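You operate a simulated robot arm through the tools that you are given. There is no shell and no other tool. Be economical: measure what you need, move in short steps, check, and stop when the job is done.

You run a simulated robot arm. Do the job below in one go: nothing can be reset, and whatever is moved stays where it is left.

JOB
Add three shots of blue paste to the cup, then shut it in the vacuum box and start the pump.
Fine: Bring the slide back out to lift the cup, and leave the shot dial and the other cups as they are.

It is judged by the outcome, as a careful person would: the job done as asked, and still so three seconds after it is handed in. It fails if anything else is knocked over, pushed out of place, dropped, spilled or broken.

ROBOT AND FRAMES
A 7-joint arm with a two-finger parallel gripper, fixed in place. Base frame: the origin is at the foot of the arm, x ahead of it, y to its left, z up; the work surface is at about z = 0. Lengths are in mm, angles in rad, forces in N, time in s.
With the tool pointing down near the work surface it reaches from about 220 to 580 mm from the base axis. Its first joint turns from -1.152 to 1.152 rad. Payload 2.5 kg.
The tool frame sits at the grasp point between the pads (the TCP): z along the fingers, y along the line on which they close. The tips reach 23 mm beyond it. The gripper opens to 94 mm. The fingers are 38 mm wide and 10 mm thick; the gripper's body (54 by 96 mm) begins 39 mm behind the TCP.
Orientation is told as [roll, pitch, yaw] about the base's x, y, z axes, in that order, counted from this pose: with the fingers straight down and closing along the base's y, the tool's x points along the base's -x, its y along +y and its z along -z.

CONTROLS
- The arm moves only by the tool drive_tool. Its argument "series" is one flat list of numbers, 7 for each row, row after row: the turn, a rotation vector about the tool's x, y, z in rad, then the shift along the tool's x, y, z in mm, then the gripper command, from -1 (fully open) to 1 (shut), values between in proportion. In form: [ax, ay, az, dx, dy, dz, gripper, ax, ay, az, dx, dy, dz, gripper, ...]. A call has 1 to 8 rows; each row shifts and turns the commanded pose from where the row before left it, along the tool's axes as they then stand. Each row takes 0.2 s and may step no farther than 50 mm and 0.15 rad from the row before; otherwise, or with a gripper value out of range, the whole call is refused. Where a pose cannot be reached the arm comes as near as it can. A force on the tool above 40 N (or 10 N above the force at the start of the call, whichever is more), or a blocked arm, ends the call early, and 0.2 s more pass. The fingers move at their own pace (about 108 mm/s each) and stop on an object; they squeeze with about 38 N. The grip force told is the motor's: it shows also when the fingers shut on nothing. Time passes only in rows, and 0.2 s behind the last, so rows that do not move let the fingers close. It gives the time, the measured TCP pose, the force on the tool (base axes), the opening and the grip force at its end, in the units of the frame above (readings bear some noise), with the torque about the TCP (base axes, N m) and any sound that the robot's microphone picked up.
- Cameras (640 x 400 px; columns grow to the right, rows downward): "scene" is fixed at [111, -396.4, 557.4]; the picture's right is [0.89, -0.45, 0.00], its down [-0.19, -0.38, -0.91] and it looks along [0.41, 0.81, -0.42] (base axes); focal length 312 px, centre (320, 200). "wrist" rides on the gripper at [87, 16, -75] in the tool frame; the picture's right is [-0.18, 0.98, 0.00], its down [-0.58, -0.11, -0.81] and it looks along [-0.79, -0.15, 0.59] (tool axes); focal length 243 px, centre (320, 200). There is no depth. A picture from a camera that has moved, and an enlarged one, comes with that camera's place and axes in the base frame and with its lens.
- get_image(camera): a new picture of that camera. It takes no simulated time.
- zoom(camera, box): a new picture of the part [left, top, right, bottom] of that camera's present view, enlarged. It takes no simulated time.
- close_job(): hands the job in; it is judged then, once.

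Work in short steps. Places have to be worked out from the pictures, the camera data and where the tool is seen: move nearer, look again, correct. Check each grasp and each placing, and mend what went wrong. You have 120 turns and 76 pictures in all, those below and enlarged ones among them. Open the gripper and draw the arm clear of the work before you hand the job in, unless the task says otherwise; then end with one line.

The tools are called after "Call:" by a JSON object that holds its "name" and its "arguments". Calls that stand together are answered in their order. drive_tool: Moves the arm, as the interface text tells. Its arguments: {"type":"object","properties":{"series":{"type":"array","items":{"type":"number"}}},"required":["series"]} The other tools are called the same way: get_image (camera) takes a picture; zoom (camera, box) takes an enlarged picture of a part of a camera's view; close_job () hands the job in.

At the start:

```text
t: 0.0
eef_pos: [270.7, 207.0, 346.9]
orientation: [-0.001, 0.0, 0.002]
contact_force: [-0.2, 0.3, -0.8]
wrist_torque: [0.01, 0.04, -0.01]
opening: 93.9
gripper_force: 0.1
```

scene: 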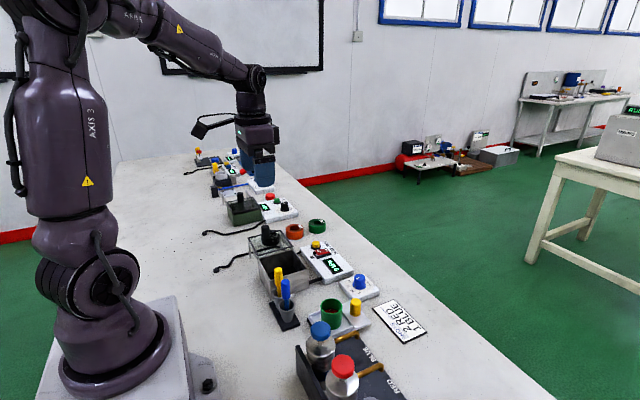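
wrist: 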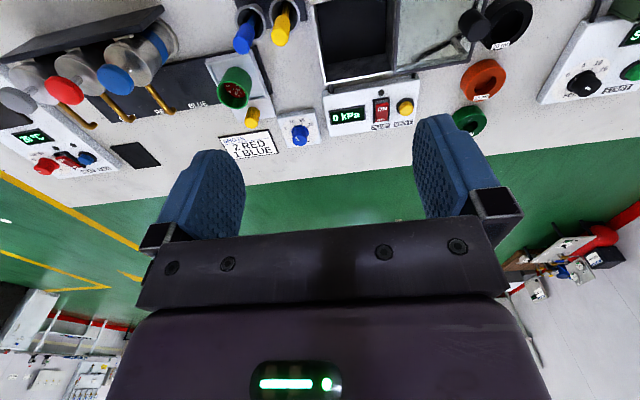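

I'll look closer at the work area before moving.

Call:
{"name": "zoom", "arguments": {"camera": "scene", "box": [240, 220, 440, 400]}}

Call:
{"name": "zoom", "arguments": {"camera": "wrist", "box": [0, 0, 320, 200]}}

Call:
{"name": "zoom", "arguments": {"camera": "wrist", "box": [200, 0, 520, 200]}}

```text
2.22 times, centred on (340, 310) of scene
camera zoom: at [111.0, -396.4, 557.4], right [0.89, -0.45, 0.0], down [-0.19, -0.38, -0.91], along [0.41, 0.81, -0.42], focal length 694 px, centre (276, -44)
```

zoom: 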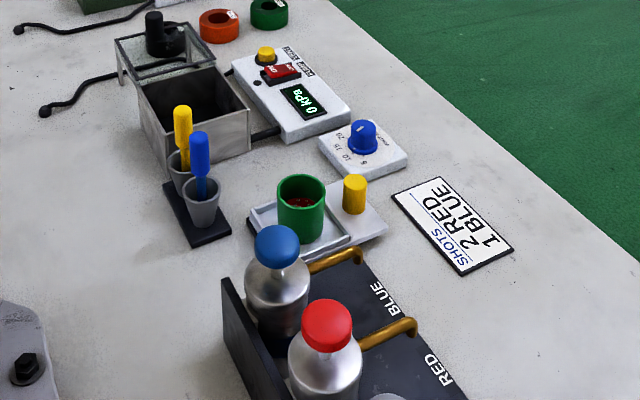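

```text
2.00 times, centred on (160, 100) of wrist
camera zoom: at [184.2, 222.5, 421.8], right [0.18, 0.98, 0.0], down [0.58, -0.11, 0.81], along [0.79, -0.15, -0.59], focal length 485 px, centre (640, 400)
```

zoom: 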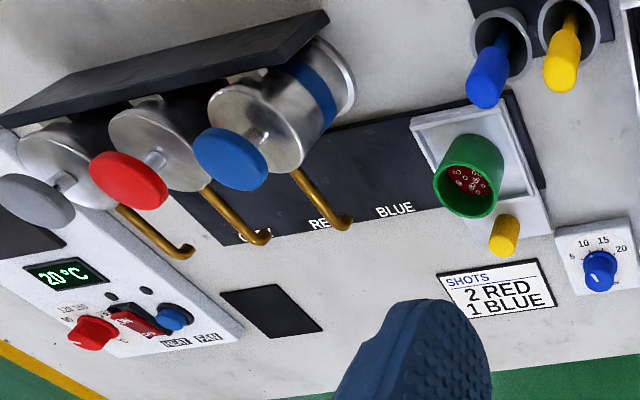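

```text
2.00 times, centred on (360, 100) of wrist
camera zoom: at [184.2, 222.5, 421.8], right [0.18, 0.98, 0.0], down [0.58, -0.11, 0.81], along [0.79, -0.15, -0.59], focal length 485 px, centre (240, 400)
```

zoom: 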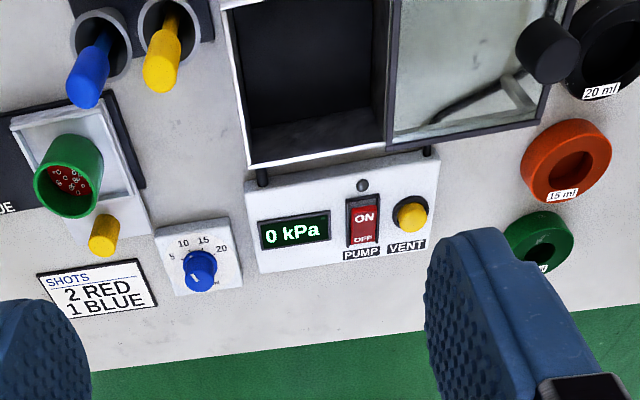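

The bottles are pump dispensers, with the blue cap near (288,-50,130). The slide knob is near (425,50,57), the cup near (363,53), and the box spans about x 278..374, y 197..295. I'll move towards the knob while still high and start turning the camera to the +y side.

Call:
{"name": "drive_tool", "arguments": {"series": [0, 0, 0, -38.5, -15, 20, -1, 0, 0, 0, -38.5, -15, 20, -1, 0, 0, 0, -38.5, -15, 20, -1, 0, 0, 0, -38.5, -15, 20, -1, 0, 0, 0.15, 0, 0, 0, -1, 0, 0, 0.15, 0, 0, 0, -1, 0, 0, 0.15, 0, 0, 0, -1, 0, 0, 0.15, 0, 0, 0, -1]}}

Call:
{"name": "drive_tool", "arguments": {"series": [0, 0, 0.15, 0, 0, 0, -1, 0, 0, 0.15, 0, 0, 0, -1, 0, 0, 0.15, 0, 0, 0, -1, 0, 0, 0.15, 0, 0, 0, -1, 0, 0, 0.15, 0, 0, 0, -1, 0, 0, 0.15, 0, 0, 0, -1, 0, 0, 0.0708, 0, 0, 0, -1]}}

Call:
{"name": "get_image", "arguments": {"camera": "wrist"}}

Call:
{"name": "get_image", "arguments": {"camera": "scene"}}

```text
t: 1.8
eef_pos: [424.9, 146.7, 266.7]
orientation: [0.0, 0.001, -0.603]
contact_force: [-0.6, -0.7, 0.1]
wrist_torque: [-0.02, 0.03, 0.01]
opening: 93.9
gripper_force: 0.0
```

```text
t: 3.4
eef_pos: [424.1, 147.6, 266.5]
orientation: [0.0, 0.0, -1.571]
contact_force: [-0.2, 0.4, -0.4]
wrist_torque: [-0.03, -0.02, -0.02]
opening: 94.0
gripper_force: 0.1
```

```text
70 pictures are left
camera wrist: at [441.1, 233.2, 341.8], right [0.98, -0.18, 0.0], down [-0.11, -0.58, 0.81], along [-0.15, -0.79, -0.59], focal length 243 px, centre (320, 200)
```

wrist: 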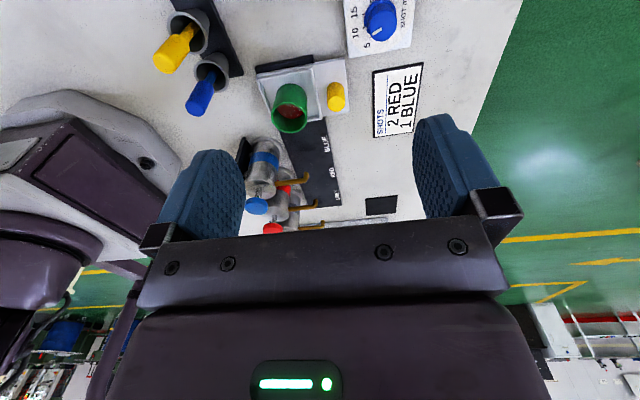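

```text
69 pictures are left
```

scene: 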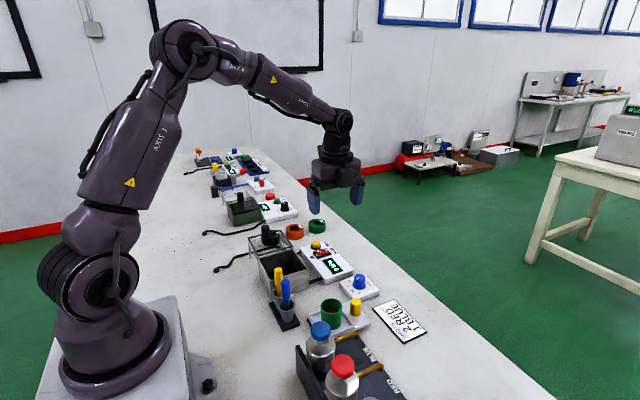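

Yaw −90° is reachable. I'll zoom in on the slide and nozzles, and on the box.

Call:
{"name": "zoom", "arguments": {"camera": "wrist", "box": [220, 40, 420, 240]}}

Call:
{"name": "zoom", "arguments": {"camera": "scene", "box": [240, 215, 390, 335]}}

Call:
{"name": "zoom", "arguments": {"camera": "scene", "box": [290, 290, 440, 400]}}

```text
2.00 times, centred on (320, 140) of wrist
camera zoom: at [441.1, 233.2, 341.8], right [0.98, -0.18, 0.0], down [-0.11, -0.58, 0.81], along [-0.15, -0.79, -0.59], focal length 485 px, centre (320, 320)
```

zoom: 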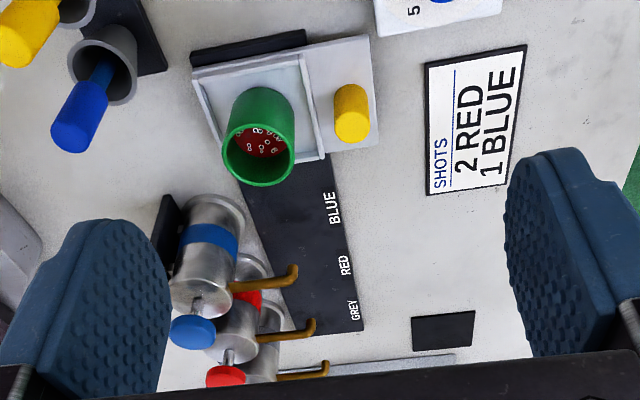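

```text
3.33 times, centred on (315, 275) of scene
camera zoom: at [111.0, -396.4, 557.4], right [0.89, -0.45, 0.0], down [-0.19, -0.38, -0.91], along [0.41, 0.81, -0.42], focal length 1041 px, centre (337, -50)
```

zoom: 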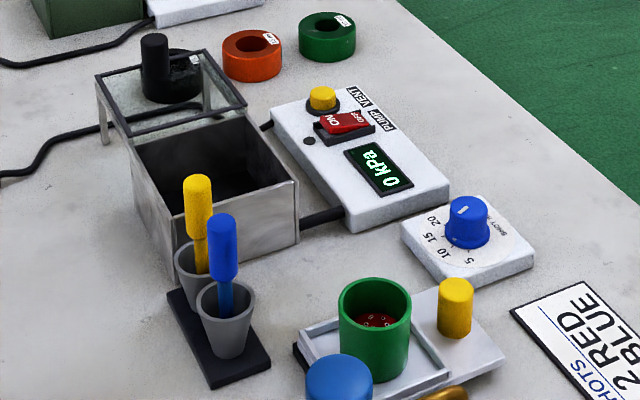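

```text
3.64 times, centred on (365, 345) of scene
camera zoom: at [111.0, -396.4, 557.4], right [0.89, -0.45, 0.0], down [-0.19, -0.38, -0.91], along [0.41, 0.81, -0.42], focal length 1136 px, centre (156, -327)
```

zoom: 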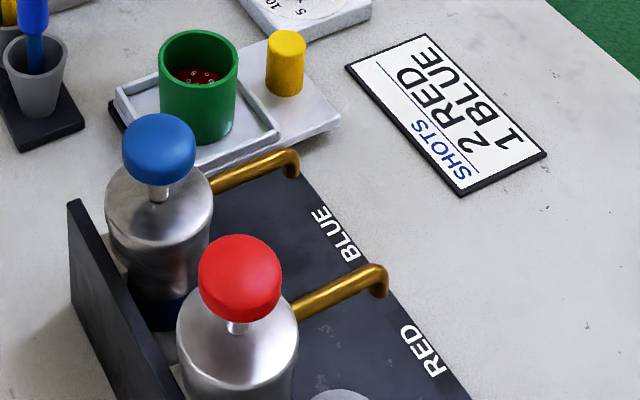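

The knob is near (428,53,57) and the cup near (366,53), with its rim at about z 73. I'll narrow the gripper to about 40 mm and descend above the knob.

Call:
{"name": "drive_tool", "arguments": {"series": [0, 0, 0, -23.6, 1, 39, 0.15, 0, 0, 0, -23.6, 1, 39, 0.15, 0, 0, 0, -23.6, 1, 39, 0.15, 0, 0, 0, -23.6, 1, 39, 0.15, 0, 0, 0, 0, 0, 0, 0.15]}}

Call:
{"name": "get_image", "arguments": {"camera": "wrist"}}

Call:
{"name": "zoom", "arguments": {"camera": "scene", "box": [270, 240, 430, 360]}}

```text
t: 4.6
eef_pos: [429.2, 52.4, 109.7]
orientation: [-0.001, -0.001, -1.569]
contact_force: [-0.1, 0.1, -1.0]
wrist_torque: [-0.01, 0.02, -0.02]
opening: 40.0
gripper_force: 0.0
```

```text
65 pictures are left
camera wrist: at [445.4, 138.1, 184.7], right [0.98, -0.18, 0.0], down [-0.11, -0.58, 0.81], along [-0.15, -0.79, -0.59], focal length 243 px, centre (320, 200)
```

wrist: 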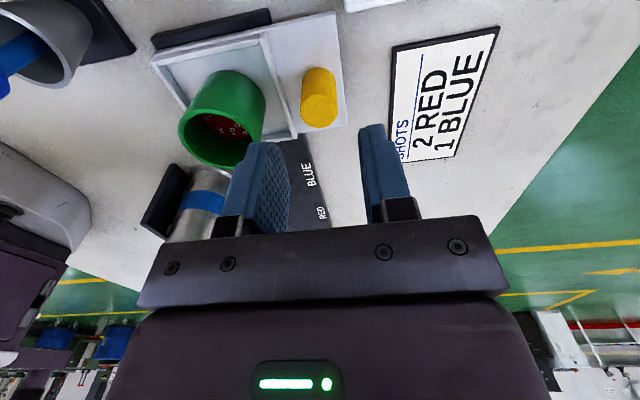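

```text
3.33 times, centred on (350, 300) of scene
camera zoom: at [111.0, -396.4, 557.4], right [0.89, -0.45, 0.0], down [-0.19, -0.38, -0.91], along [0.41, 0.81, -0.42], focal length 1041 px, centre (220, -133)
```

zoom: 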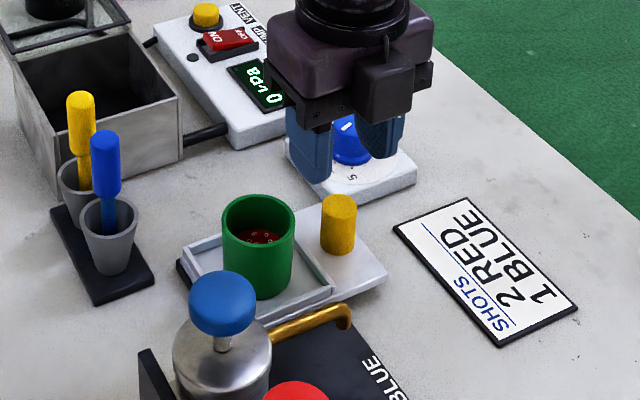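

The knob checks out at (427.6,51). I'll go down to z≈57 and close on it.

Call:
{"name": "drive_tool", "arguments": {"series": [0, 0, 0, -0.5, -0.8, 26, 0.15, 0, 0, 0, -0.5, -0.8, 26, 0.15, 0, 0, 0, 0, 0, 0, 0.15, 0, 0, 0, 0, 0, 0, 0.6, 0, 0, 0, 0, 0, 0, 0.6]}}

Call:
{"name": "zoom", "arguments": {"camera": "scene", "box": [270, 240, 430, 360]}}

```text
t: 5.8
eef_pos: [427.6, 50.7, 58.6]
orientation: [0.002, 0.0, -1.57]
contact_force: [8.3, 0.5, -11.0]
wrist_torque: [0.43, -0.02, 0.07]
opening: 23.5
gripper_force: 45.2
```

```text
3.33 times, centred on (350, 300) of scene
camera zoom: at [111.1, -396.4, 557.3], right [0.89, -0.45, 0.0], down [-0.19, -0.38, -0.91], along [0.41, 0.81, -0.42], focal length 1041 px, centre (220, -133)
```

zoom: 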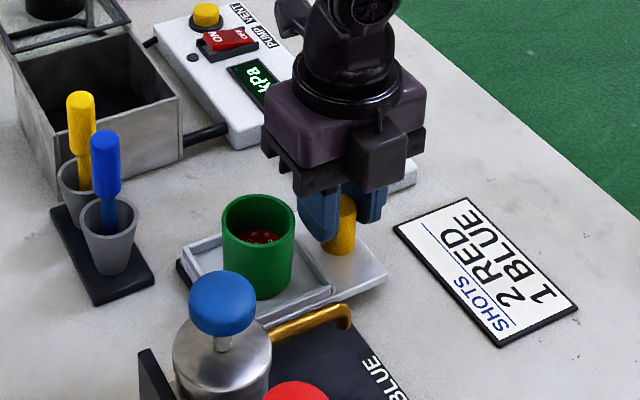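

The knob is gripped at 23.5 mm. I'll pull the slide in −y gently.

Call:
{"name": "drive_tool", "arguments": {"series": [0, 0, 0, -10, 0, 0, 0.6, 0, 0, 0, -15, 0, 0, 0.6, 0, 0, 0, -15, 0, 0, 0.6, 0, 0, 0, 0, 0, 0, 0.6]}}

Call:
{"name": "zoom", "arguments": {"camera": "scene", "box": [270, 240, 430, 360]}}

```text
t: 6.8
eef_pos: [427.6, 10.5, 59.0]
orientation: [0.001, -0.002, -1.57]
contact_force: [20.6, -1.8, -30.9]
wrist_torque: [0.07, -0.11, -0.24]
opening: 23.1
gripper_force: 44.9
```

```text
3.33 times, centred on (350, 300) of scene
camera zoom: at [111.1, -396.4, 557.3], right [0.89, -0.45, 0.0], down [-0.19, -0.38, -0.91], along [0.41, 0.81, -0.42], focal length 1041 px, centre (220, -133)
```

zoom: 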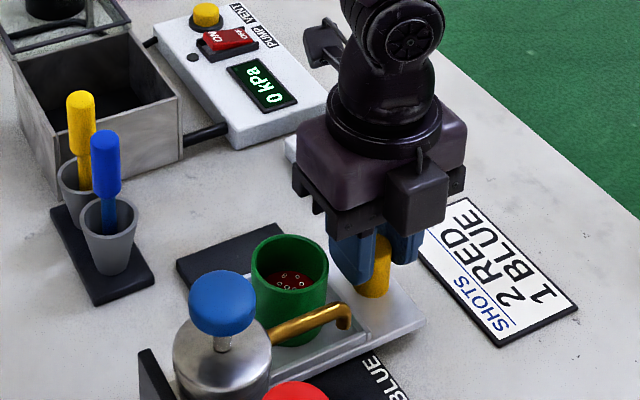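

The slide moves with the cup. The side loads are growing, so I'll ease the command slightly (+x, down) and check again.

Call:
{"name": "drive_tool", "arguments": {"series": [0, 0, 0, 0, 1, 1, 0.6, 0, 0, 0, 0, 0, 0, 0.6]}}

```text
t: 7.4
eef_pos: [428.2, 11.6, 59.3]
orientation: [-0.001, 0.001, -1.57]
contact_force: [2.1, -1.6, -4.6]
wrist_torque: [-1.32, -0.29, -0.17]
opening: 23.0
gripper_force: 44.7
```

That relieved the load. I'll carry on to under the blue nozzle (y ≈ −50).

Call:
{"name": "drive_tool", "arguments": {"series": [0, 0, 0, -15, 0, 0, 0.6, 0, 0, 0, -15, 0, 0, 0.6, 0, 0, 0, -15, 0, 0, 0.6, 0, 0, 0, -8, 0, 0, 0.6, 0, 0, 0, 0, 0, 0, 0.6]}}

Call:
{"name": "zoom", "arguments": {"camera": "scene", "box": [290, 280, 450, 400]}}

Call:
{"name": "get_image", "arguments": {"camera": "wrist"}}

```text
t: 8.6
eef_pos: [427.5, -43.3, 57.4]
orientation: [-0.002, 0.0, -1.571]
contact_force: [-8.3, -1.0, 10.3]
wrist_torque: [0.7, 0.01, 0.0]
opening: 23.3
gripper_force: 45.0
```

```text
3.33 times, centred on (370, 340) of scene
camera zoom: at [111.0, -396.4, 557.4], right [0.89, -0.45, 0.0], down [-0.19, -0.38, -0.91], along [0.41, 0.81, -0.42], focal length 1041 px, centre (153, -267)
```

zoom: 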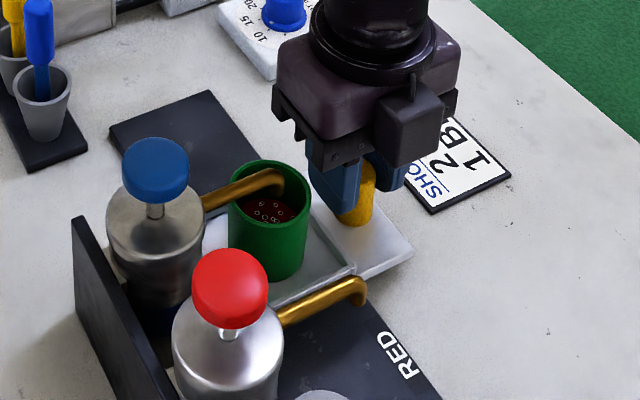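

```text
60 pictures are left
camera wrist: at [444.6, 43.8, 132.9], right [0.98, -0.18, 0.0], down [-0.11, -0.58, 0.81], along [-0.15, -0.79, -0.59], focal length 243 px, centre (320, 200)
```

wrist: 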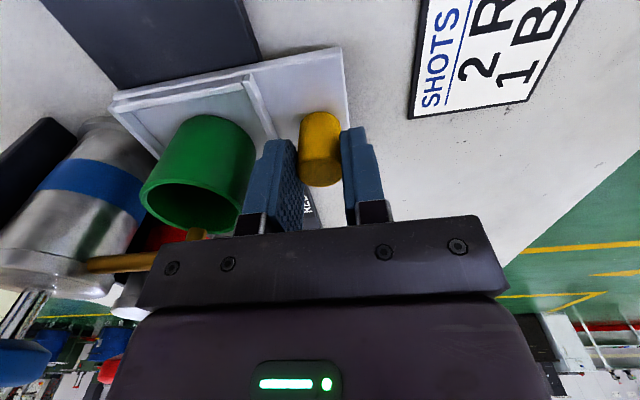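

The cup is a few mm short of the nozzle centre (nozzle at y≈−50), so I'll move 6 mm more.

Call:
{"name": "drive_tool", "arguments": {"series": [0, 0, 0, -6, 0, 0, 0.6, 0, 0, 0, 0, 0, -0.5, 0.6, 0, 0, 0, 0, 0, 0, 0.6]}}

Call:
{"name": "zoom", "arguments": {"camera": "scene", "box": [320, 300, 420, 375]}}

```text
t: 9.4
eef_pos: [427.8, -48.8, 59.0]
orientation: [-0.002, 0.0, -1.569]
contact_force: [-10.6, -3.0, 10.1]
wrist_torque: [0.26, 0.16, -0.09]
opening: 23.4
gripper_force: 45.0
```

```text
5.33 times, centred on (370, 338) of scene
camera zoom: at [111.0, -396.4, 557.4], right [0.89, -0.45, 0.0], down [-0.19, -0.38, -0.91], along [0.41, 0.81, -0.42], focal length 1666 px, centre (53, -533)
```

zoom: 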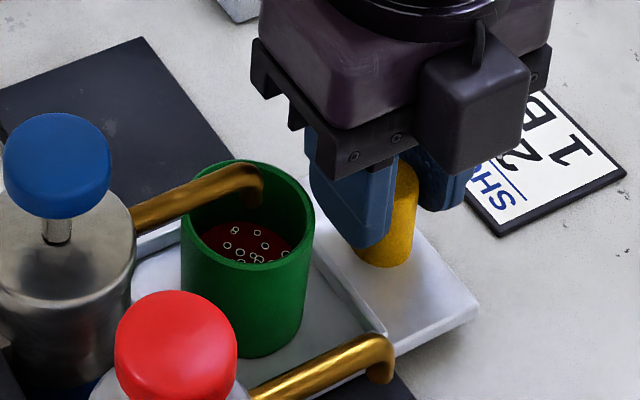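

The nozzle tip is over the cup. I'll release the knob and rise straight up.

Call:
{"name": "drive_tool", "arguments": {"series": [0, 0, 0, 0, 0, 0, 0.15, 0, 0, 0, 0, 0, 0, 0.15, 0, 0, 0, 0, 0, -30, 0.15, 0, 0, 0, 0, 0, -45, 0.15, 0, 0, 0, 0, 0, -45, 0.15, 0, 0, 0, 0, 0, -40, 1, 0, 0, 0, 0, 0, 0, 1]}}

Call:
{"name": "get_image", "arguments": {"camera": "wrist"}}

Call:
{"name": "zoom", "arguments": {"camera": "scene", "box": [290, 290, 430, 395]}}

```text
t: 11.0
eef_pos: [428.4, -47.8, 218.8]
orientation: [-0.001, 0.0, -1.57]
contact_force: [0.3, 0.1, 0.0]
wrist_torque: [0.01, 0.02, 0.03]
opening: 0.1
gripper_force: 37.7
```

```text
58 pictures are left
camera wrist: at [445.2, 38.4, 293.6], right [0.98, -0.18, 0.0], down [-0.11, -0.58, 0.81], along [-0.15, -0.79, -0.59], focal length 243 px, centre (320, 200)
```

wrist: 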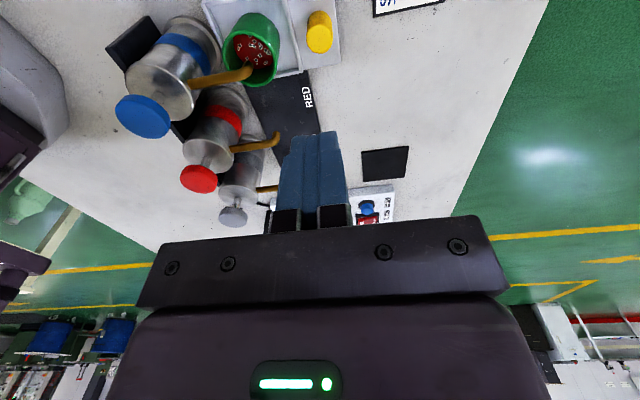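

```text
3.81 times, centred on (360, 342) of scene
camera zoom: at [111.0, -396.4, 557.4], right [0.89, -0.45, 0.0], down [-0.19, -0.38, -0.91], along [0.41, 0.81, -0.42], focal length 1190 px, centre (168, -343)
```

zoom: 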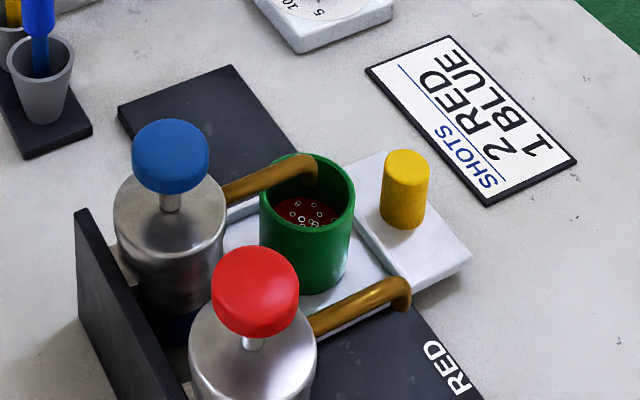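

I'll check the nozzle-to-cup alignment in the wrist view.

Call:
{"name": "zoom", "arguments": {"camera": "wrist", "box": [100, 0, 340, 150]}}

```text
2.67 times, centred on (220, 75) of wrist
camera zoom: at [445.2, 38.4, 293.6], right [0.98, -0.18, 0.0], down [-0.11, -0.58, 0.81], along [-0.15, -0.79, -0.59], focal length 647 px, centre (587, 533)
```

zoom: 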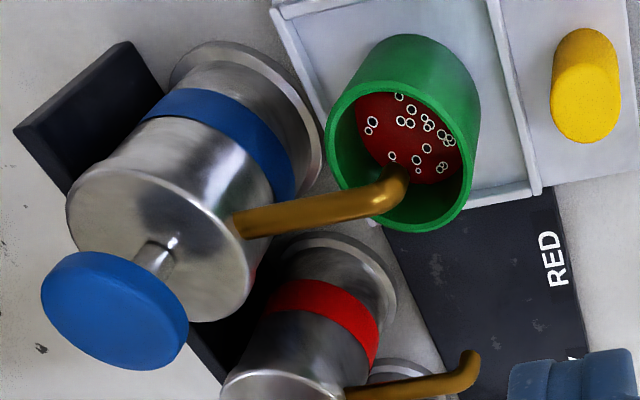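

It is aligned: the tip is centred over the rim, a few mm above it. I'll move over the blue cap at about (290,−49).

Call:
{"name": "drive_tool", "arguments": {"series": [0, 0, 0, -0.5, -46, 0, 1, 0, 0, 0, -0.5, -46, 0, 1, 0, 0, 0, 0, -46, 0, 1, 0, 0, 0, 0, 0, 35, 1, 0, 0, 0, 0, 0, 12, 1, 0, 0, 0, 0, 0, 0, 1]}}

Call:
{"name": "zoom", "arguments": {"camera": "scene", "box": [260, 270, 420, 390]}}

Call:
{"name": "zoom", "arguments": {"camera": "wrist", "box": [220, 50, 420, 230]}}

```text
t: 12.4
eef_pos: [290.8, -49.9, 171.4]
orientation: [0.0, -0.002, -1.568]
contact_force: [0.4, 0.3, 0.0]
wrist_torque: [-0.04, 0.02, -0.01]
opening: 0.1
gripper_force: 37.5
```

```text
3.33 times, centred on (340, 330) of scene
camera zoom: at [111.0, -396.4, 557.4], right [0.89, -0.45, 0.0], down [-0.19, -0.38, -0.91], along [0.41, 0.81, -0.42], focal length 1041 px, centre (253, -233)
```

zoom: 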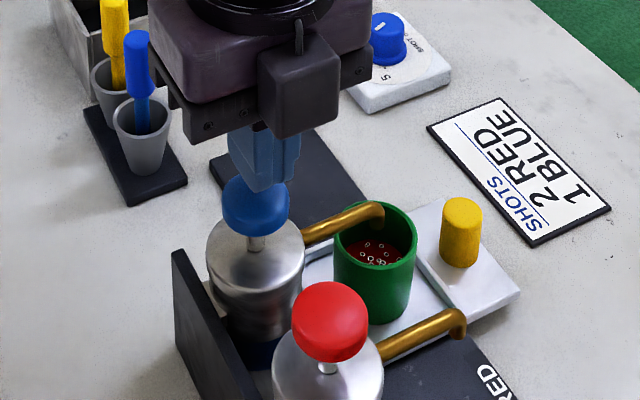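

```text
2.22 times, centred on (320, 140) of wrist
camera zoom: at [306.9, 36.6, 245.9], right [0.98, -0.18, 0.0], down [-0.11, -0.58, 0.81], along [-0.15, -0.79, -0.59], focal length 539 px, centre (320, 333)
```

zoom: 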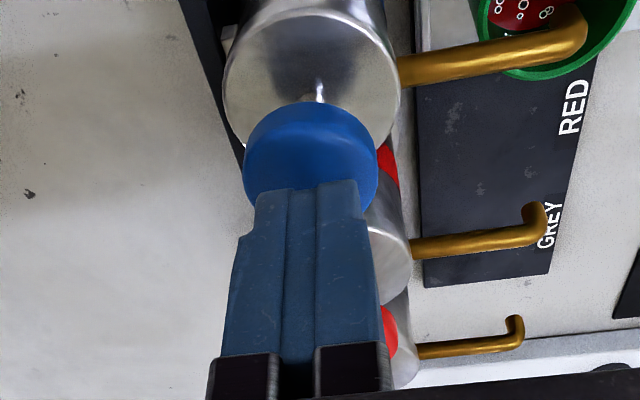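

It is aligned on the cap. I'll lower in small steps until contact.

Call:
{"name": "drive_tool", "arguments": {"series": [0, 0, 0, 0, 0, 5, 1, 0, 0, 0, 0, 0, 4, 1, 0, 0, 0, 0, 0, 4, 1, 0, 0, 0, 0, 0, 0, 1]}}

```text
t: 13.4
eef_pos: [290.7, -49.9, 158.0]
orientation: [0.0, -0.001, -1.571]
contact_force: [0.5, -1.0, 1.2]
wrist_torque: [-0.03, -0.01, -0.04]
opening: 0.1
gripper_force: 37.8
```

No contact yet (tips at z≈135); I'll carry on down.

Call:
{"name": "drive_tool", "arguments": {"series": [0, 0, 0, 0, 0, 3, 1, 0, 0, 0, 0, 0, 2, 1, 0, 0, 0, 0, 0, 0, 1]}}

```text
t: 14.2
eef_pos: [291.4, -50.5, 153.2]
orientation: [0.001, -0.001, -1.569]
contact_force: [0.9, -3.0, 3.3]
wrist_torque: [-0.03, 0.01, -0.01]
opening: 0.0
gripper_force: 38.0
```

There is light contact now. I'll press on in small steps.

Call:
{"name": "drive_tool", "arguments": {"series": [0, 0, 0, 0, 0, 2, 1, 0, 0, 0, 0, 0, 2, 1, 0, 0, 0, 0, 0, 2, 1, 0, 0, 0, 0, 0, 0, 1]}}

Call:
{"name": "zoom", "arguments": {"camera": "scene", "box": [260, 270, 420, 390]}}

```text
t: 15.2
eef_pos: [289.6, -49.0, 148.0]
orientation: [0.0, 0.0, -1.569]
contact_force: [1.3, -2.4, 6.2]
wrist_torque: [-0.06, -0.02, -0.06]
opening: 0.1
gripper_force: 37.7
```

```text
3.33 times, centred on (340, 330) of scene
camera zoom: at [111.0, -396.4, 557.4], right [0.89, -0.45, 0.0], down [-0.19, -0.38, -0.91], along [0.41, 0.81, -0.42], focal length 1041 px, centre (253, -233)
```

zoom: 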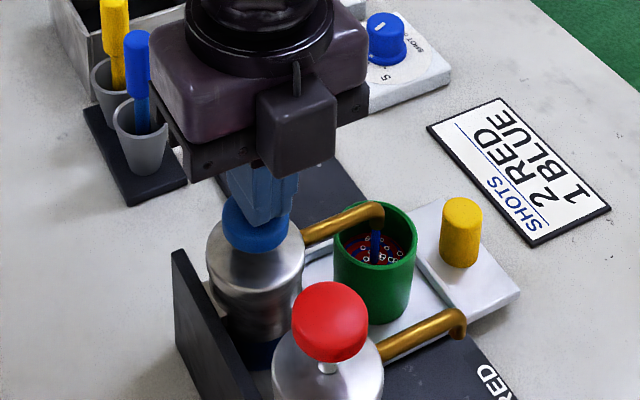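

Blue is flowing into the cup. I'll finish the stroke to the stop.

Call:
{"name": "drive_tool", "arguments": {"series": [0, 0, 0, 0, 0, 2, 1, 0, 0, 0, 0, 0, 2, 1, 0, 0, 0, 0, 0, 2, 1, 0, 0, 0, 0, 0, 0, 1]}}

Call:
{"name": "zoom", "arguments": {"camera": "scene", "box": [260, 270, 420, 390]}}

```text
t: 16.2
eef_pos: [290.5, -48.9, 141.7]
orientation: [0.0, 0.001, -1.569]
contact_force: [-1.0, -4.4, 7.5]
wrist_torque: [-0.08, 0.07, 0.09]
opening: 0.3
gripper_force: 37.5
```

```text
3.33 times, centred on (340, 330) of scene
camera zoom: at [111.0, -396.4, 557.4], right [0.89, -0.45, 0.0], down [-0.19, -0.38, -0.91], along [0.41, 0.81, -0.42], focal length 1041 px, centre (253, -233)
```

zoom: 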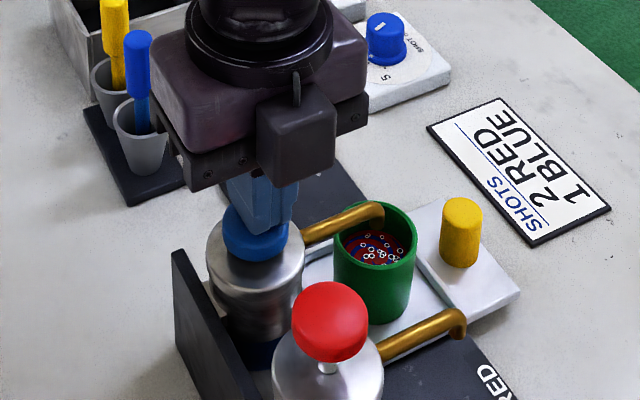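

I'm not at the stop yet (7.5 N), so I'll continue down.

Call:
{"name": "drive_tool", "arguments": {"series": [0, 0, 0, 0, 0, 2, 1, 0, 0, 0, 0, 0, 2, 1, 0, 0, 0, 0, 0, 0, 1]}}

```text
t: 16.8
eef_pos: [290.1, -48.9, 140.8]
orientation: [0.002, 0.0, -1.572]
contact_force: [-7.6, 0.2, 21.2]
wrist_torque: [-0.15, 0.17, 0.05]
opening: 0.1
gripper_force: 37.5
stopped in row 2: the force on the tool passed its limit at 45 N (the readings are from after the stop); the commanded pose is now the measured one
```

The stop is at TCP z≈140.8. I'll release fully and look.

Call:
{"name": "drive_tool", "arguments": {"series": [0, 0, 0, 0, 0, -8, 1, 0, 0, 0, 0, 0, -10, 1, 0, 0, 0, 0, 0, -7, 1, 0, 0, 0, 0, 0, 0, 1, 0, 0, 0, 0, 0, 0, 1]}}

Call:
{"name": "zoom", "arguments": {"camera": "scene", "box": [290, 290, 410, 380]}}

```text
t: 18.0
eef_pos: [290.8, -47.7, 164.5]
orientation: [0.0, 0.002, -1.568]
contact_force: [-0.1, 0.6, 0.6]
wrist_torque: [-0.03, 0.01, 0.0]
opening: 0.0
gripper_force: 37.8
```

```text
4.44 times, centred on (350, 335) of scene
camera zoom: at [111.0, -396.4, 557.4], right [0.89, -0.45, 0.0], down [-0.19, -0.38, -0.91], along [0.41, 0.81, -0.42], focal length 1388 px, centre (187, -400)
```

zoom: 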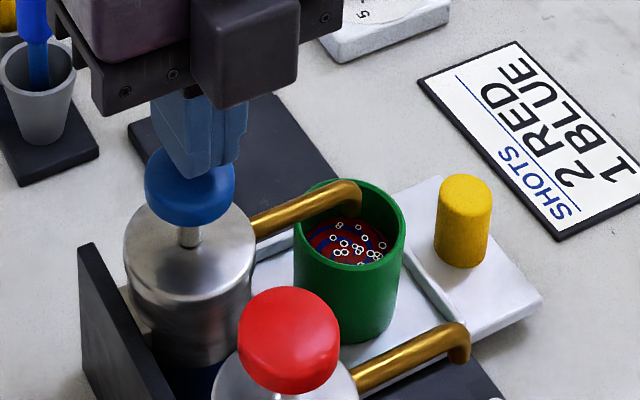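

That is one shot delivered and the cap is back up. Now the second press.

Call:
{"name": "drive_tool", "arguments": {"series": [0, 0, 0, 0, 0, 9, 1, 0, 0, 0, 0, 0, 6, 1, 0, 0, 0, 0, 0, 5, 1, 0, 0, 0, 0, 0, 3, 1, 0, 0, 0, 0, 0, 0, 1]}}

Call:
{"name": "drive_tool", "arguments": {"series": [0, 0, 0, 0, 0, 0, 1, 0, 0, 0, 0, 0, -8, 1, 0, 0, 0, 0, 0, -8, 1, 0, 0, 0, 0, 0, -8, 1, 0, 0, 0, 0, 0, 0, 1, 0, 0, 0, 0, 0, 0, 1]}}

Call:
{"name": "zoom", "arguments": {"camera": "scene", "box": [290, 290, 410, 380]}}

```text
t: 19.2
eef_pos: [290.6, -47.6, 141.0]
orientation: [0.001, 0.002, -1.569]
contact_force: [1.1, 2.7, 8.4]
wrist_torque: [-0.1, -0.01, -0.04]
opening: 0.1
gripper_force: 37.6
```

```text
t: 20.6
eef_pos: [290.3, -48.2, 167.0]
orientation: [0.0, 0.002, -1.57]
contact_force: [0.6, -0.2, 0.1]
wrist_torque: [0.02, 0.01, 0.01]
opening: 0.2
gripper_force: 37.4
```

```text
4.44 times, centred on (350, 335) of scene
camera zoom: at [111.0, -396.4, 557.4], right [0.89, -0.45, 0.0], down [-0.19, -0.38, -0.91], along [0.41, 0.81, -0.42], focal length 1388 px, centre (187, -400)
```

zoom: 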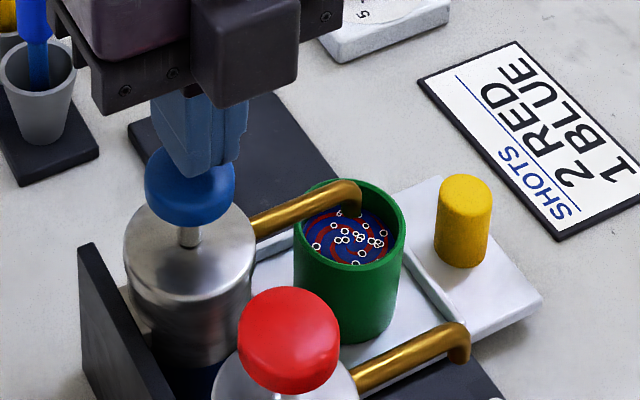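

The second shot shows as more blue and a higher level. Third press, the same way.

Call:
{"name": "drive_tool", "arguments": {"series": [0, 0, 0, 0, 0, 11, 1, 0, 0, 0, 0, 0, 6, 1, 0, 0, 0, 0, 0, 5, 1, 0, 0, 0, 0, 0, 3.5, 1, 0, 0, 0, 0, 0, 0, 1]}}

Call:
{"name": "zoom", "arguments": {"camera": "scene", "box": [290, 290, 410, 380]}}

Call:
{"name": "drive_tool", "arguments": {"series": [0, 0, 0, 0, 0, 0, 1, 0, 0, 0, 0, 0, -8, 1, 0, 0, 0, 0, 0, -8, 1, 0, 0, 0, 0, 0, -10, 1, 0, 0, 0, 0, 0, -30, 1, 0, 0, 0, 0, 0, -30, 1]}}

Call:
{"name": "zoom", "arguments": {"camera": "scene", "box": [290, 290, 410, 380]}}

```text
t: 21.8
eef_pos: [292.7, -48.6, 140.8]
orientation: [0.004, 0.002, -1.571]
contact_force: [-0.5, 2.5, 18.4]
wrist_torque: [-0.08, 0.04, 0.05]
opening: 0.0
gripper_force: 37.8
```

```text
4.44 times, centred on (350, 335) of scene
camera zoom: at [111.0, -396.4, 557.4], right [0.89, -0.45, 0.0], down [-0.19, -0.38, -0.91], along [0.41, 0.81, -0.42], focal length 1388 px, centre (187, -400)
```

zoom: 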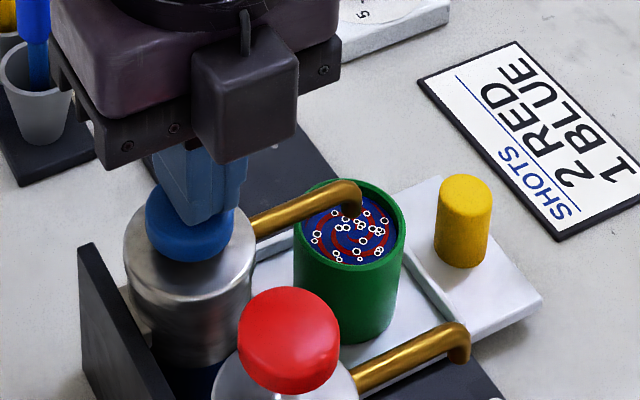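

```text
t: 23.2
eef_pos: [288.9, -50.3, 226.0]
orientation: [0.0, 0.002, -1.571]
contact_force: [0.0, -0.2, -0.5]
wrist_torque: [0.01, 0.0, 0.01]
opening: 0.1
gripper_force: 37.6
```

```text
4.44 times, centred on (350, 335) of scene
camera zoom: at [111.0, -396.4, 557.4], right [0.89, -0.45, 0.0], down [-0.19, -0.38, -0.91], along [0.41, 0.81, -0.42], focal length 1388 px, centre (187, -400)
```

zoom: 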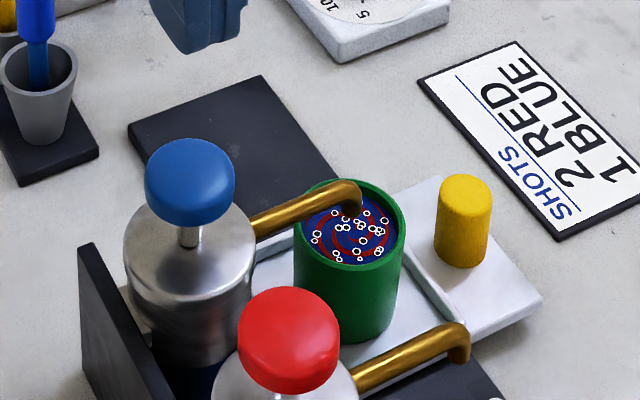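

Three shots are in and the level is below the rim. Next I'll go back to the knob at (428,−49) to bring the slide out.

Call:
{"name": "drive_tool", "arguments": {"series": [0, 0, 0, 0.4, 46.5, 0, 0.15, 0, 0, 0, 0.4, 46.5, 0, 0.15, 0, 0, 0, 0.2, 46, 0, 0.15, 0, 0, 0, 0, 0, 45, 0.15, 0, 0, 0, 0, 0, 45, 0.15, 0, 0, 0, 0, 0, 30, 0.15, 0, 0, 0, 0, 0, 0, 0.15]}}

Call:
{"name": "drive_tool", "arguments": {"series": [0, 0, 0, 0, 0, 24, 0.15, 0, 0, 0, 0, 0, 23, 0.15, 0, 0, 0, 0, 0, 0, 0.15, 0, 0, 0, 0, 0, 0, 0.6, 0, 0, 0, 0, 0, 0, 0.6]}}

Call:
{"name": "zoom", "arguments": {"camera": "scene", "box": [290, 280, 450, 400]}}

```text
t: 24.8
eef_pos: [428.5, -48.2, 104.1]
orientation: [0.0, 0.001, -1.57]
contact_force: [0.0, 0.7, -0.1]
wrist_torque: [0.01, 0.01, -0.04]
opening: 40.1
gripper_force: 0.0
```

```text
t: 26.0
eef_pos: [428.4, -49.0, 59.5]
orientation: [-0.004, 0.001, -1.571]
contact_force: [-13.4, -0.1, 3.4]
wrist_torque: [0.75, -0.04, 0.12]
opening: 23.3
gripper_force: 45.1
```

```text
3.33 times, centred on (370, 340) of scene
camera zoom: at [111.0, -396.4, 557.4], right [0.89, -0.45, 0.0], down [-0.19, -0.38, -0.91], along [0.41, 0.81, -0.42], focal length 1041 px, centre (153, -267)
```

zoom: 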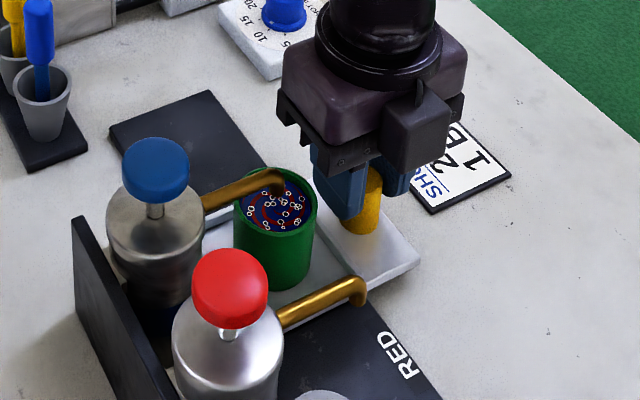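

The knob is gripped. I'll push the slide back out in +y gently so nothing sloshes.

Call:
{"name": "drive_tool", "arguments": {"series": [0, 0, 0, 8, -0.6, 0, 0.6, 0, 0, 0, 12, 0, 0, 0.6, 0, 0, 0, 14, 0, 0, 0.6, 0, 0, 0, 14, 0, 0, 0.6, 0, 0, 0, 0, 0, 0, 0.6]}}

```text
t: 27.2
eef_pos: [427.4, 3.1, 59.3]
orientation: [-0.003, 0.003, -1.568]
contact_force: [-13.4, 0.9, -10.9]
wrist_torque: [-0.1, -0.03, 0.18]
opening: 23.2
gripper_force: 45.1
```

It slides freely, so I'll do the rest, to y≈52.

Call:
{"name": "drive_tool", "arguments": {"series": [0, 0, 0, 14, -0.4, 0.4, 0.6, 0, 0, 0, 14, 0, 0, 0.6, 0, 0, 0, 12, 0, 0, 0.6, 0, 0, 0, 7, 0, 0, 0.6, 0, 0, 0, 2, 0, 0, 0.6, 0, 0, 0, 0, 0, 0, 0.6]}}

Call:
{"name": "zoom", "arguments": {"camera": "scene", "box": [270, 240, 430, 360]}}

```text
t: 28.6
eef_pos: [428.1, 52.0, 59.5]
orientation: [-0.001, 0.003, -1.571]
contact_force: [-20.7, 1.8, 20.9]
wrist_torque: [-0.49, 0.14, 0.05]
opening: 23.2
gripper_force: 44.8
```

```text
3.33 times, centred on (350, 300) of scene
camera zoom: at [110.9, -396.4, 557.4], right [0.89, -0.45, 0.0], down [-0.19, -0.38, -0.91], along [0.41, 0.81, -0.42], focal length 1041 px, centre (220, -133)
```

zoom: 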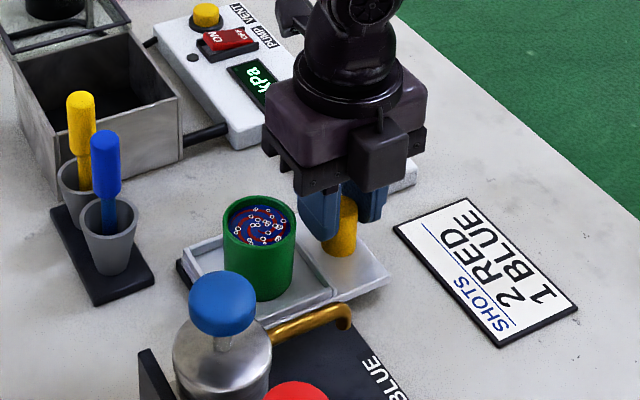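

The slide is home. I'll release, rise, and turn back to yaw 0 for the cup.

Call:
{"name": "drive_tool", "arguments": {"series": [0, 0, 0, 0, 0, 0, 0.15, 0, 0, 0, 0, 0, 0, 0.15, 0, 0, 0, 0, 0, -30, 0.15, 0, 0, 0, 0, 0, -45, 0.15, 0, 0, 0, 0, 0, -45, 0.15, 0, 0, 0, 0, 0, -45, 0.15, 0, 0, -0.15, 0, 0, 0, -1, 0, 0, -0.15, 0, 0, 0, -1]}}

Call:
{"name": "drive_tool", "arguments": {"series": [0, 0, -0.15, 0, 0, 0, -1, 0, 0, -0.15, 0, 0, 0, -1, 0, 0, -0.15, 0, 0, 0, -1, 0, 0, -0.15, 0, 0, 0, -1, 0, 0, -0.15, 0, 0, 0, -1, 0, 0, -0.15, 0, 0, 0, -1, 0, 0, -0.15, 0, 0, 0, -1, 0, 0, -0.15, 0, 0, 0, -1]}}

Call:
{"name": "drive_tool", "arguments": {"series": [0, 0, -0.0708, 0, 0, 0, -1, 0, 0, 0, 31, 0, 0, -1, 0, 0, 0, 31, 0, 0, -1, 0, 0, 0, 0, 0, 0, -1]}}

Call:
{"name": "get_image", "arguments": {"camera": "wrist"}}

```text
t: 30.4
eef_pos: [427.7, 49.0, 224.0]
orientation: [0.002, 0.0, -1.269]
contact_force: [-0.1, 0.0, 0.7]
wrist_torque: [0.0, -0.01, 0.01]
opening: 93.9
gripper_force: 0.1
```

```text
t: 32.2
eef_pos: [428.3, 49.5, 225.5]
orientation: [0.004, -0.001, -0.067]
contact_force: [-0.7, -0.4, 0.0]
wrist_torque: [-0.02, -0.04, 0.01]
opening: 94.1
gripper_force: 0.1
```

```text
t: 33.2
eef_pos: [365.2, 50.6, 223.6]
orientation: [0.001, 0.001, 0.0]
contact_force: [-0.3, 0.1, 0.0]
wrist_torque: [0.0, 0.01, -0.01]
opening: 94.2
gripper_force: 0.0
```

```text
45 pictures are left
camera wrist: at [279.4, 65.6, 298.5], right [0.18, 0.98, 0.0], down [0.58, -0.11, 0.81], along [0.79, -0.15, -0.59], focal length 243 px, centre (320, 200)
```

wrist: 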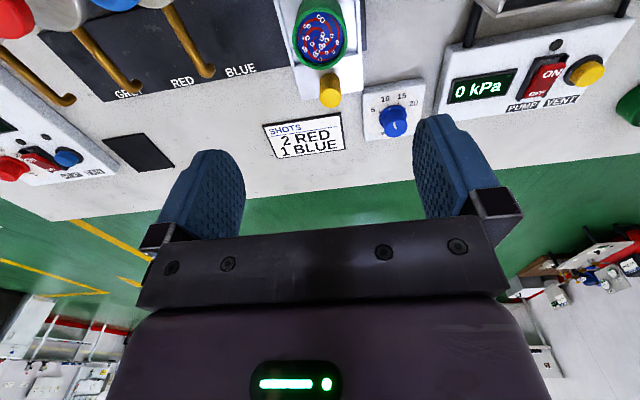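

The cup is near (363,52). I'll lower above it and check clearance of the wrist camera against the spatulas.

Call:
{"name": "drive_tool", "arguments": {"series": [0, 0, 0, 1, 1.5, 45, -1, 0, 0, 0, 0, 0, 45, -1, 0, 0, 0, 0, 0, 20, -1, 0, 0, 0, 0, 0, 0, -1]}}

Call:
{"name": "get_image", "arguments": {"camera": "wrist"}}

Call:
{"name": "zoom", "arguments": {"camera": "scene", "box": [240, 210, 420, 345]}}

```text
t: 34.2
eef_pos: [364.8, 51.9, 114.4]
orientation: [-0.001, -0.002, -0.001]
contact_force: [0.4, 0.7, 0.2]
wrist_torque: [-0.01, -0.04, 0.02]
opening: 93.6
gripper_force: 0.0
```

```text
44 pictures are left
camera wrist: at [279.5, 67.3, 187.7], right [0.18, 0.98, 0.0], down [0.58, -0.11, 0.81], along [0.79, -0.15, -0.59], focal length 243 px, centre (320, 200)
```

wrist: 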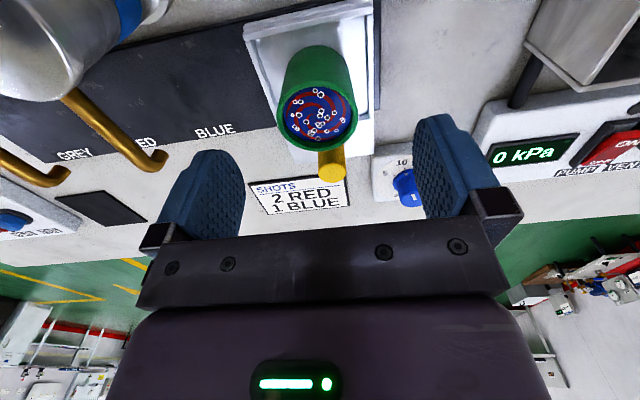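

```text
2.96 times, centred on (330, 278) of scene
camera zoom: at [111.0, -396.4, 557.4], right [0.89, -0.45, 0.0], down [-0.19, -0.38, -0.91], along [0.41, 0.81, -0.42], focal length 926 px, centre (290, -30)
```

zoom: 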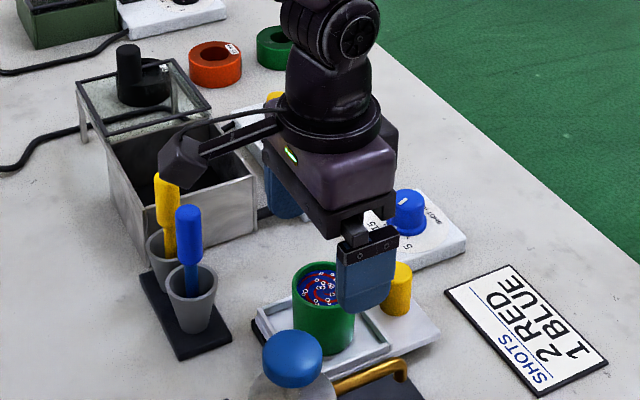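

The wrist camera clears the blue spatula by about 20 mm or more. The cup is at (363,52) with its rim at about 67. I'll descend to z≈55 and close.

Call:
{"name": "drive_tool", "arguments": {"series": [0, 0, 0, 1, 0, 20, -1, 0, 0, 0, 0.5, 0, 20, -1, 0, 0, 0, 0, 0, 19, -1, 0, 0, 0, 0, 0, 0, -1, 0, 0, 0, 0, 0, 0, 0.2, 0, 0, 0, 0, 0, 0, 0.2, 0, 0, 0, 0, 0, 0, 0.2]}}

Call:
{"name": "zoom", "arguments": {"camera": "scene", "box": [240, 210, 420, 345]}}

```text
t: 35.8
eef_pos: [364.0, 50.9, 54.8]
orientation: [0.001, 0.0, -0.001]
contact_force: [-0.2, 0.3, 0.3]
wrist_torque: [0.04, 0.01, 0.01]
opening: 46.2
gripper_force: 38.4
```

```text
2.96 times, centred on (330, 278) of scene
camera zoom: at [111.0, -396.4, 557.4], right [0.89, -0.45, 0.0], down [-0.19, -0.38, -0.91], along [0.41, 0.81, -0.42], focal length 926 px, centre (290, -30)
```

zoom: 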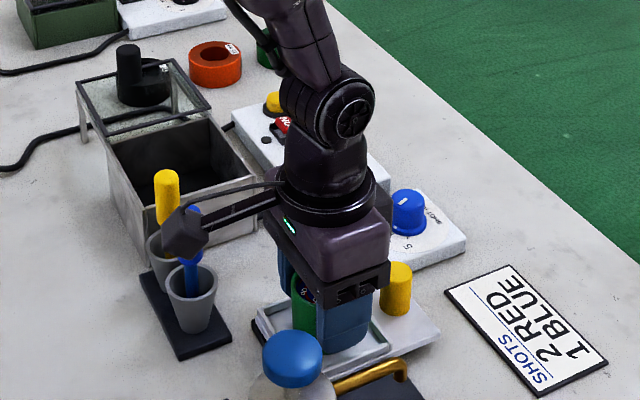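

The cup is held at 46 mm. I'll lift straight up smoothly.

Call:
{"name": "drive_tool", "arguments": {"series": [0, 0, 0, 0, 0, -8, 0.3, 0, 0, 0, 0, 0, -15, 0.3, 0, 0, 0, 0, 0, -20, 0.3, 0, 0, 0, 0, 0, -25, 0.3, 0, 0, 0, 0, 0, -25, 0.3, 0, 0, 0, 0, 0, -20, 0.3, 0, 0, 0, 0, 0, -7, 0.3, 0, 0, 0, 0, 0, 0, 0.3]}}

Call:
{"name": "get_image", "arguments": {"camera": "wrist"}}

Call:
{"name": "zoom", "arguments": {"camera": "scene", "box": [240, 180, 420, 315]}}

```text
t: 37.6
eef_pos: [362.7, 50.7, 175.1]
orientation: [0.003, -0.003, -0.001]
contact_force: [0.3, 0.4, 0.6]
wrist_torque: [-0.03, 0.03, -0.02]
opening: 46.3
gripper_force: 37.6
```

```text
41 pictures are left
camera wrist: at [277.7, 66.3, 249.7], right [0.18, 0.98, 0.0], down [0.58, -0.11, 0.81], along [0.79, -0.15, -0.59], focal length 243 px, centre (320, 200)
```

wrist: 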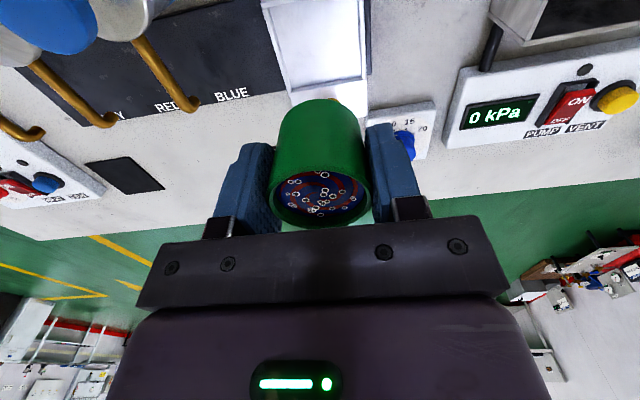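

```text
2.96 times, centred on (330, 248) of scene
camera zoom: at [111.0, -396.4, 557.4], right [0.89, -0.45, 0.0], down [-0.19, -0.38, -0.91], along [0.41, 0.81, -0.42], focal length 926 px, centre (290, 59)
```

zoom: 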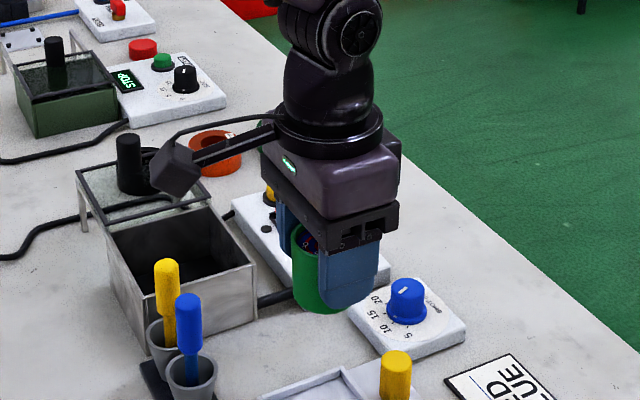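

The cup is held level. I'll zoom on the box to pin down its rim.

Call:
{"name": "zoom", "arguments": {"camera": "scene", "box": [250, 215, 340, 300]}}

```text
4.71 times, centred on (295, 258) of scene
camera zoom: at [111.0, -396.4, 557.4], right [0.89, -0.45, 0.0], down [-0.19, -0.38, -0.91], along [0.41, 0.81, -0.42], focal length 1470 px, centre (438, -71)
```

zoom: 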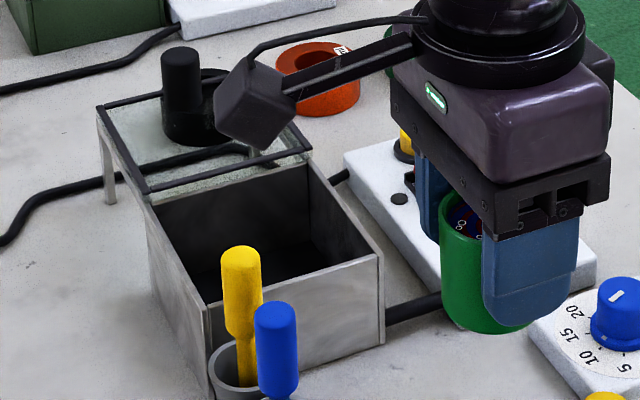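

The box works out to x 279..378, y 197..299, rim z≈60, so its centre is (328.5,248). I'll carry the cup over it smoothly.

Call:
{"name": "drive_tool", "arguments": {"series": [0, 0, 0, 2, 12, 0, 0.3, 0, 0, 0, 5, 27, 0, 0.3, 0, 0, 0, 6, 33, 0, 0.3, 0, 0, 0, 6, 35, 0, 0.3, 0, 0, 0, 6, 35, 0, 0.3, 0, 0, 0, 5, 30, 0, 0.3, 0, 0, 0, 3, 18, 0, 0.3, 0, 0, 0, 1.2, 7, 0, 0.3]}}

Call:
{"name": "drive_tool", "arguments": {"series": [0, 0, 0, 0, 0, 15, 0.3, 0, 0, 0, 0, 0, 25, 0.3, 0, 0, 0, 0, 0, 15, 0.3, 0, 0, 0, 0, 0, 0, 0.3]}}

Call:
{"name": "zoom", "arguments": {"camera": "scene", "box": [240, 195, 360, 295]}}

Call:
{"name": "get_image", "arguments": {"camera": "wrist"}}

```text
t: 39.4
eef_pos: [327.6, 247.4, 175.1]
orientation: [0.0, 0.0, -0.001]
contact_force: [-0.4, 0.5, 0.1]
wrist_torque: [-0.01, -0.01, -0.02]
opening: 46.2
gripper_force: 38.1
```

```text
t: 40.4
eef_pos: [328.7, 248.3, 118.9]
orientation: [0.003, -0.002, -0.001]
contact_force: [0.2, 0.1, 0.3]
wrist_torque: [0.01, 0.0, 0.0]
opening: 46.1
gripper_force: 38.4
```

```text
4.00 times, centred on (300, 245) of scene
camera zoom: at [111.0, -396.4, 557.4], right [0.89, -0.45, 0.0], down [-0.19, -0.38, -0.91], along [0.41, 0.81, -0.42], focal length 1250 px, centre (400, 20)
```

zoom: 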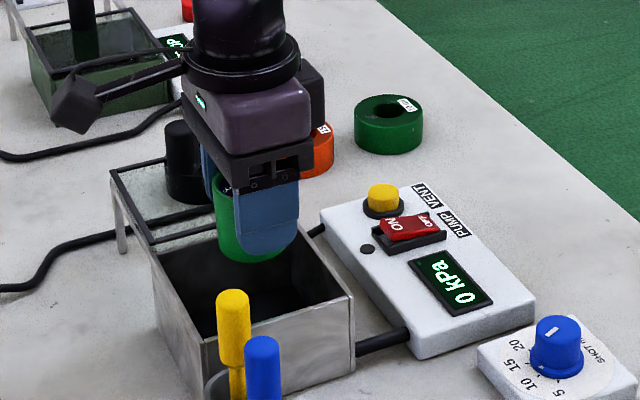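

```text
37 pictures are left
camera wrist: at [243.0, 263.5, 194.1], right [0.18, 0.98, 0.0], down [0.58, -0.11, 0.81], along [0.79, -0.15, -0.59], focal length 243 px, centre (320, 200)
```

wrist: 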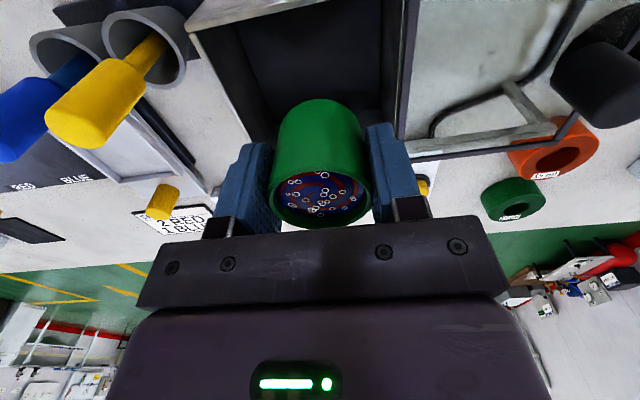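

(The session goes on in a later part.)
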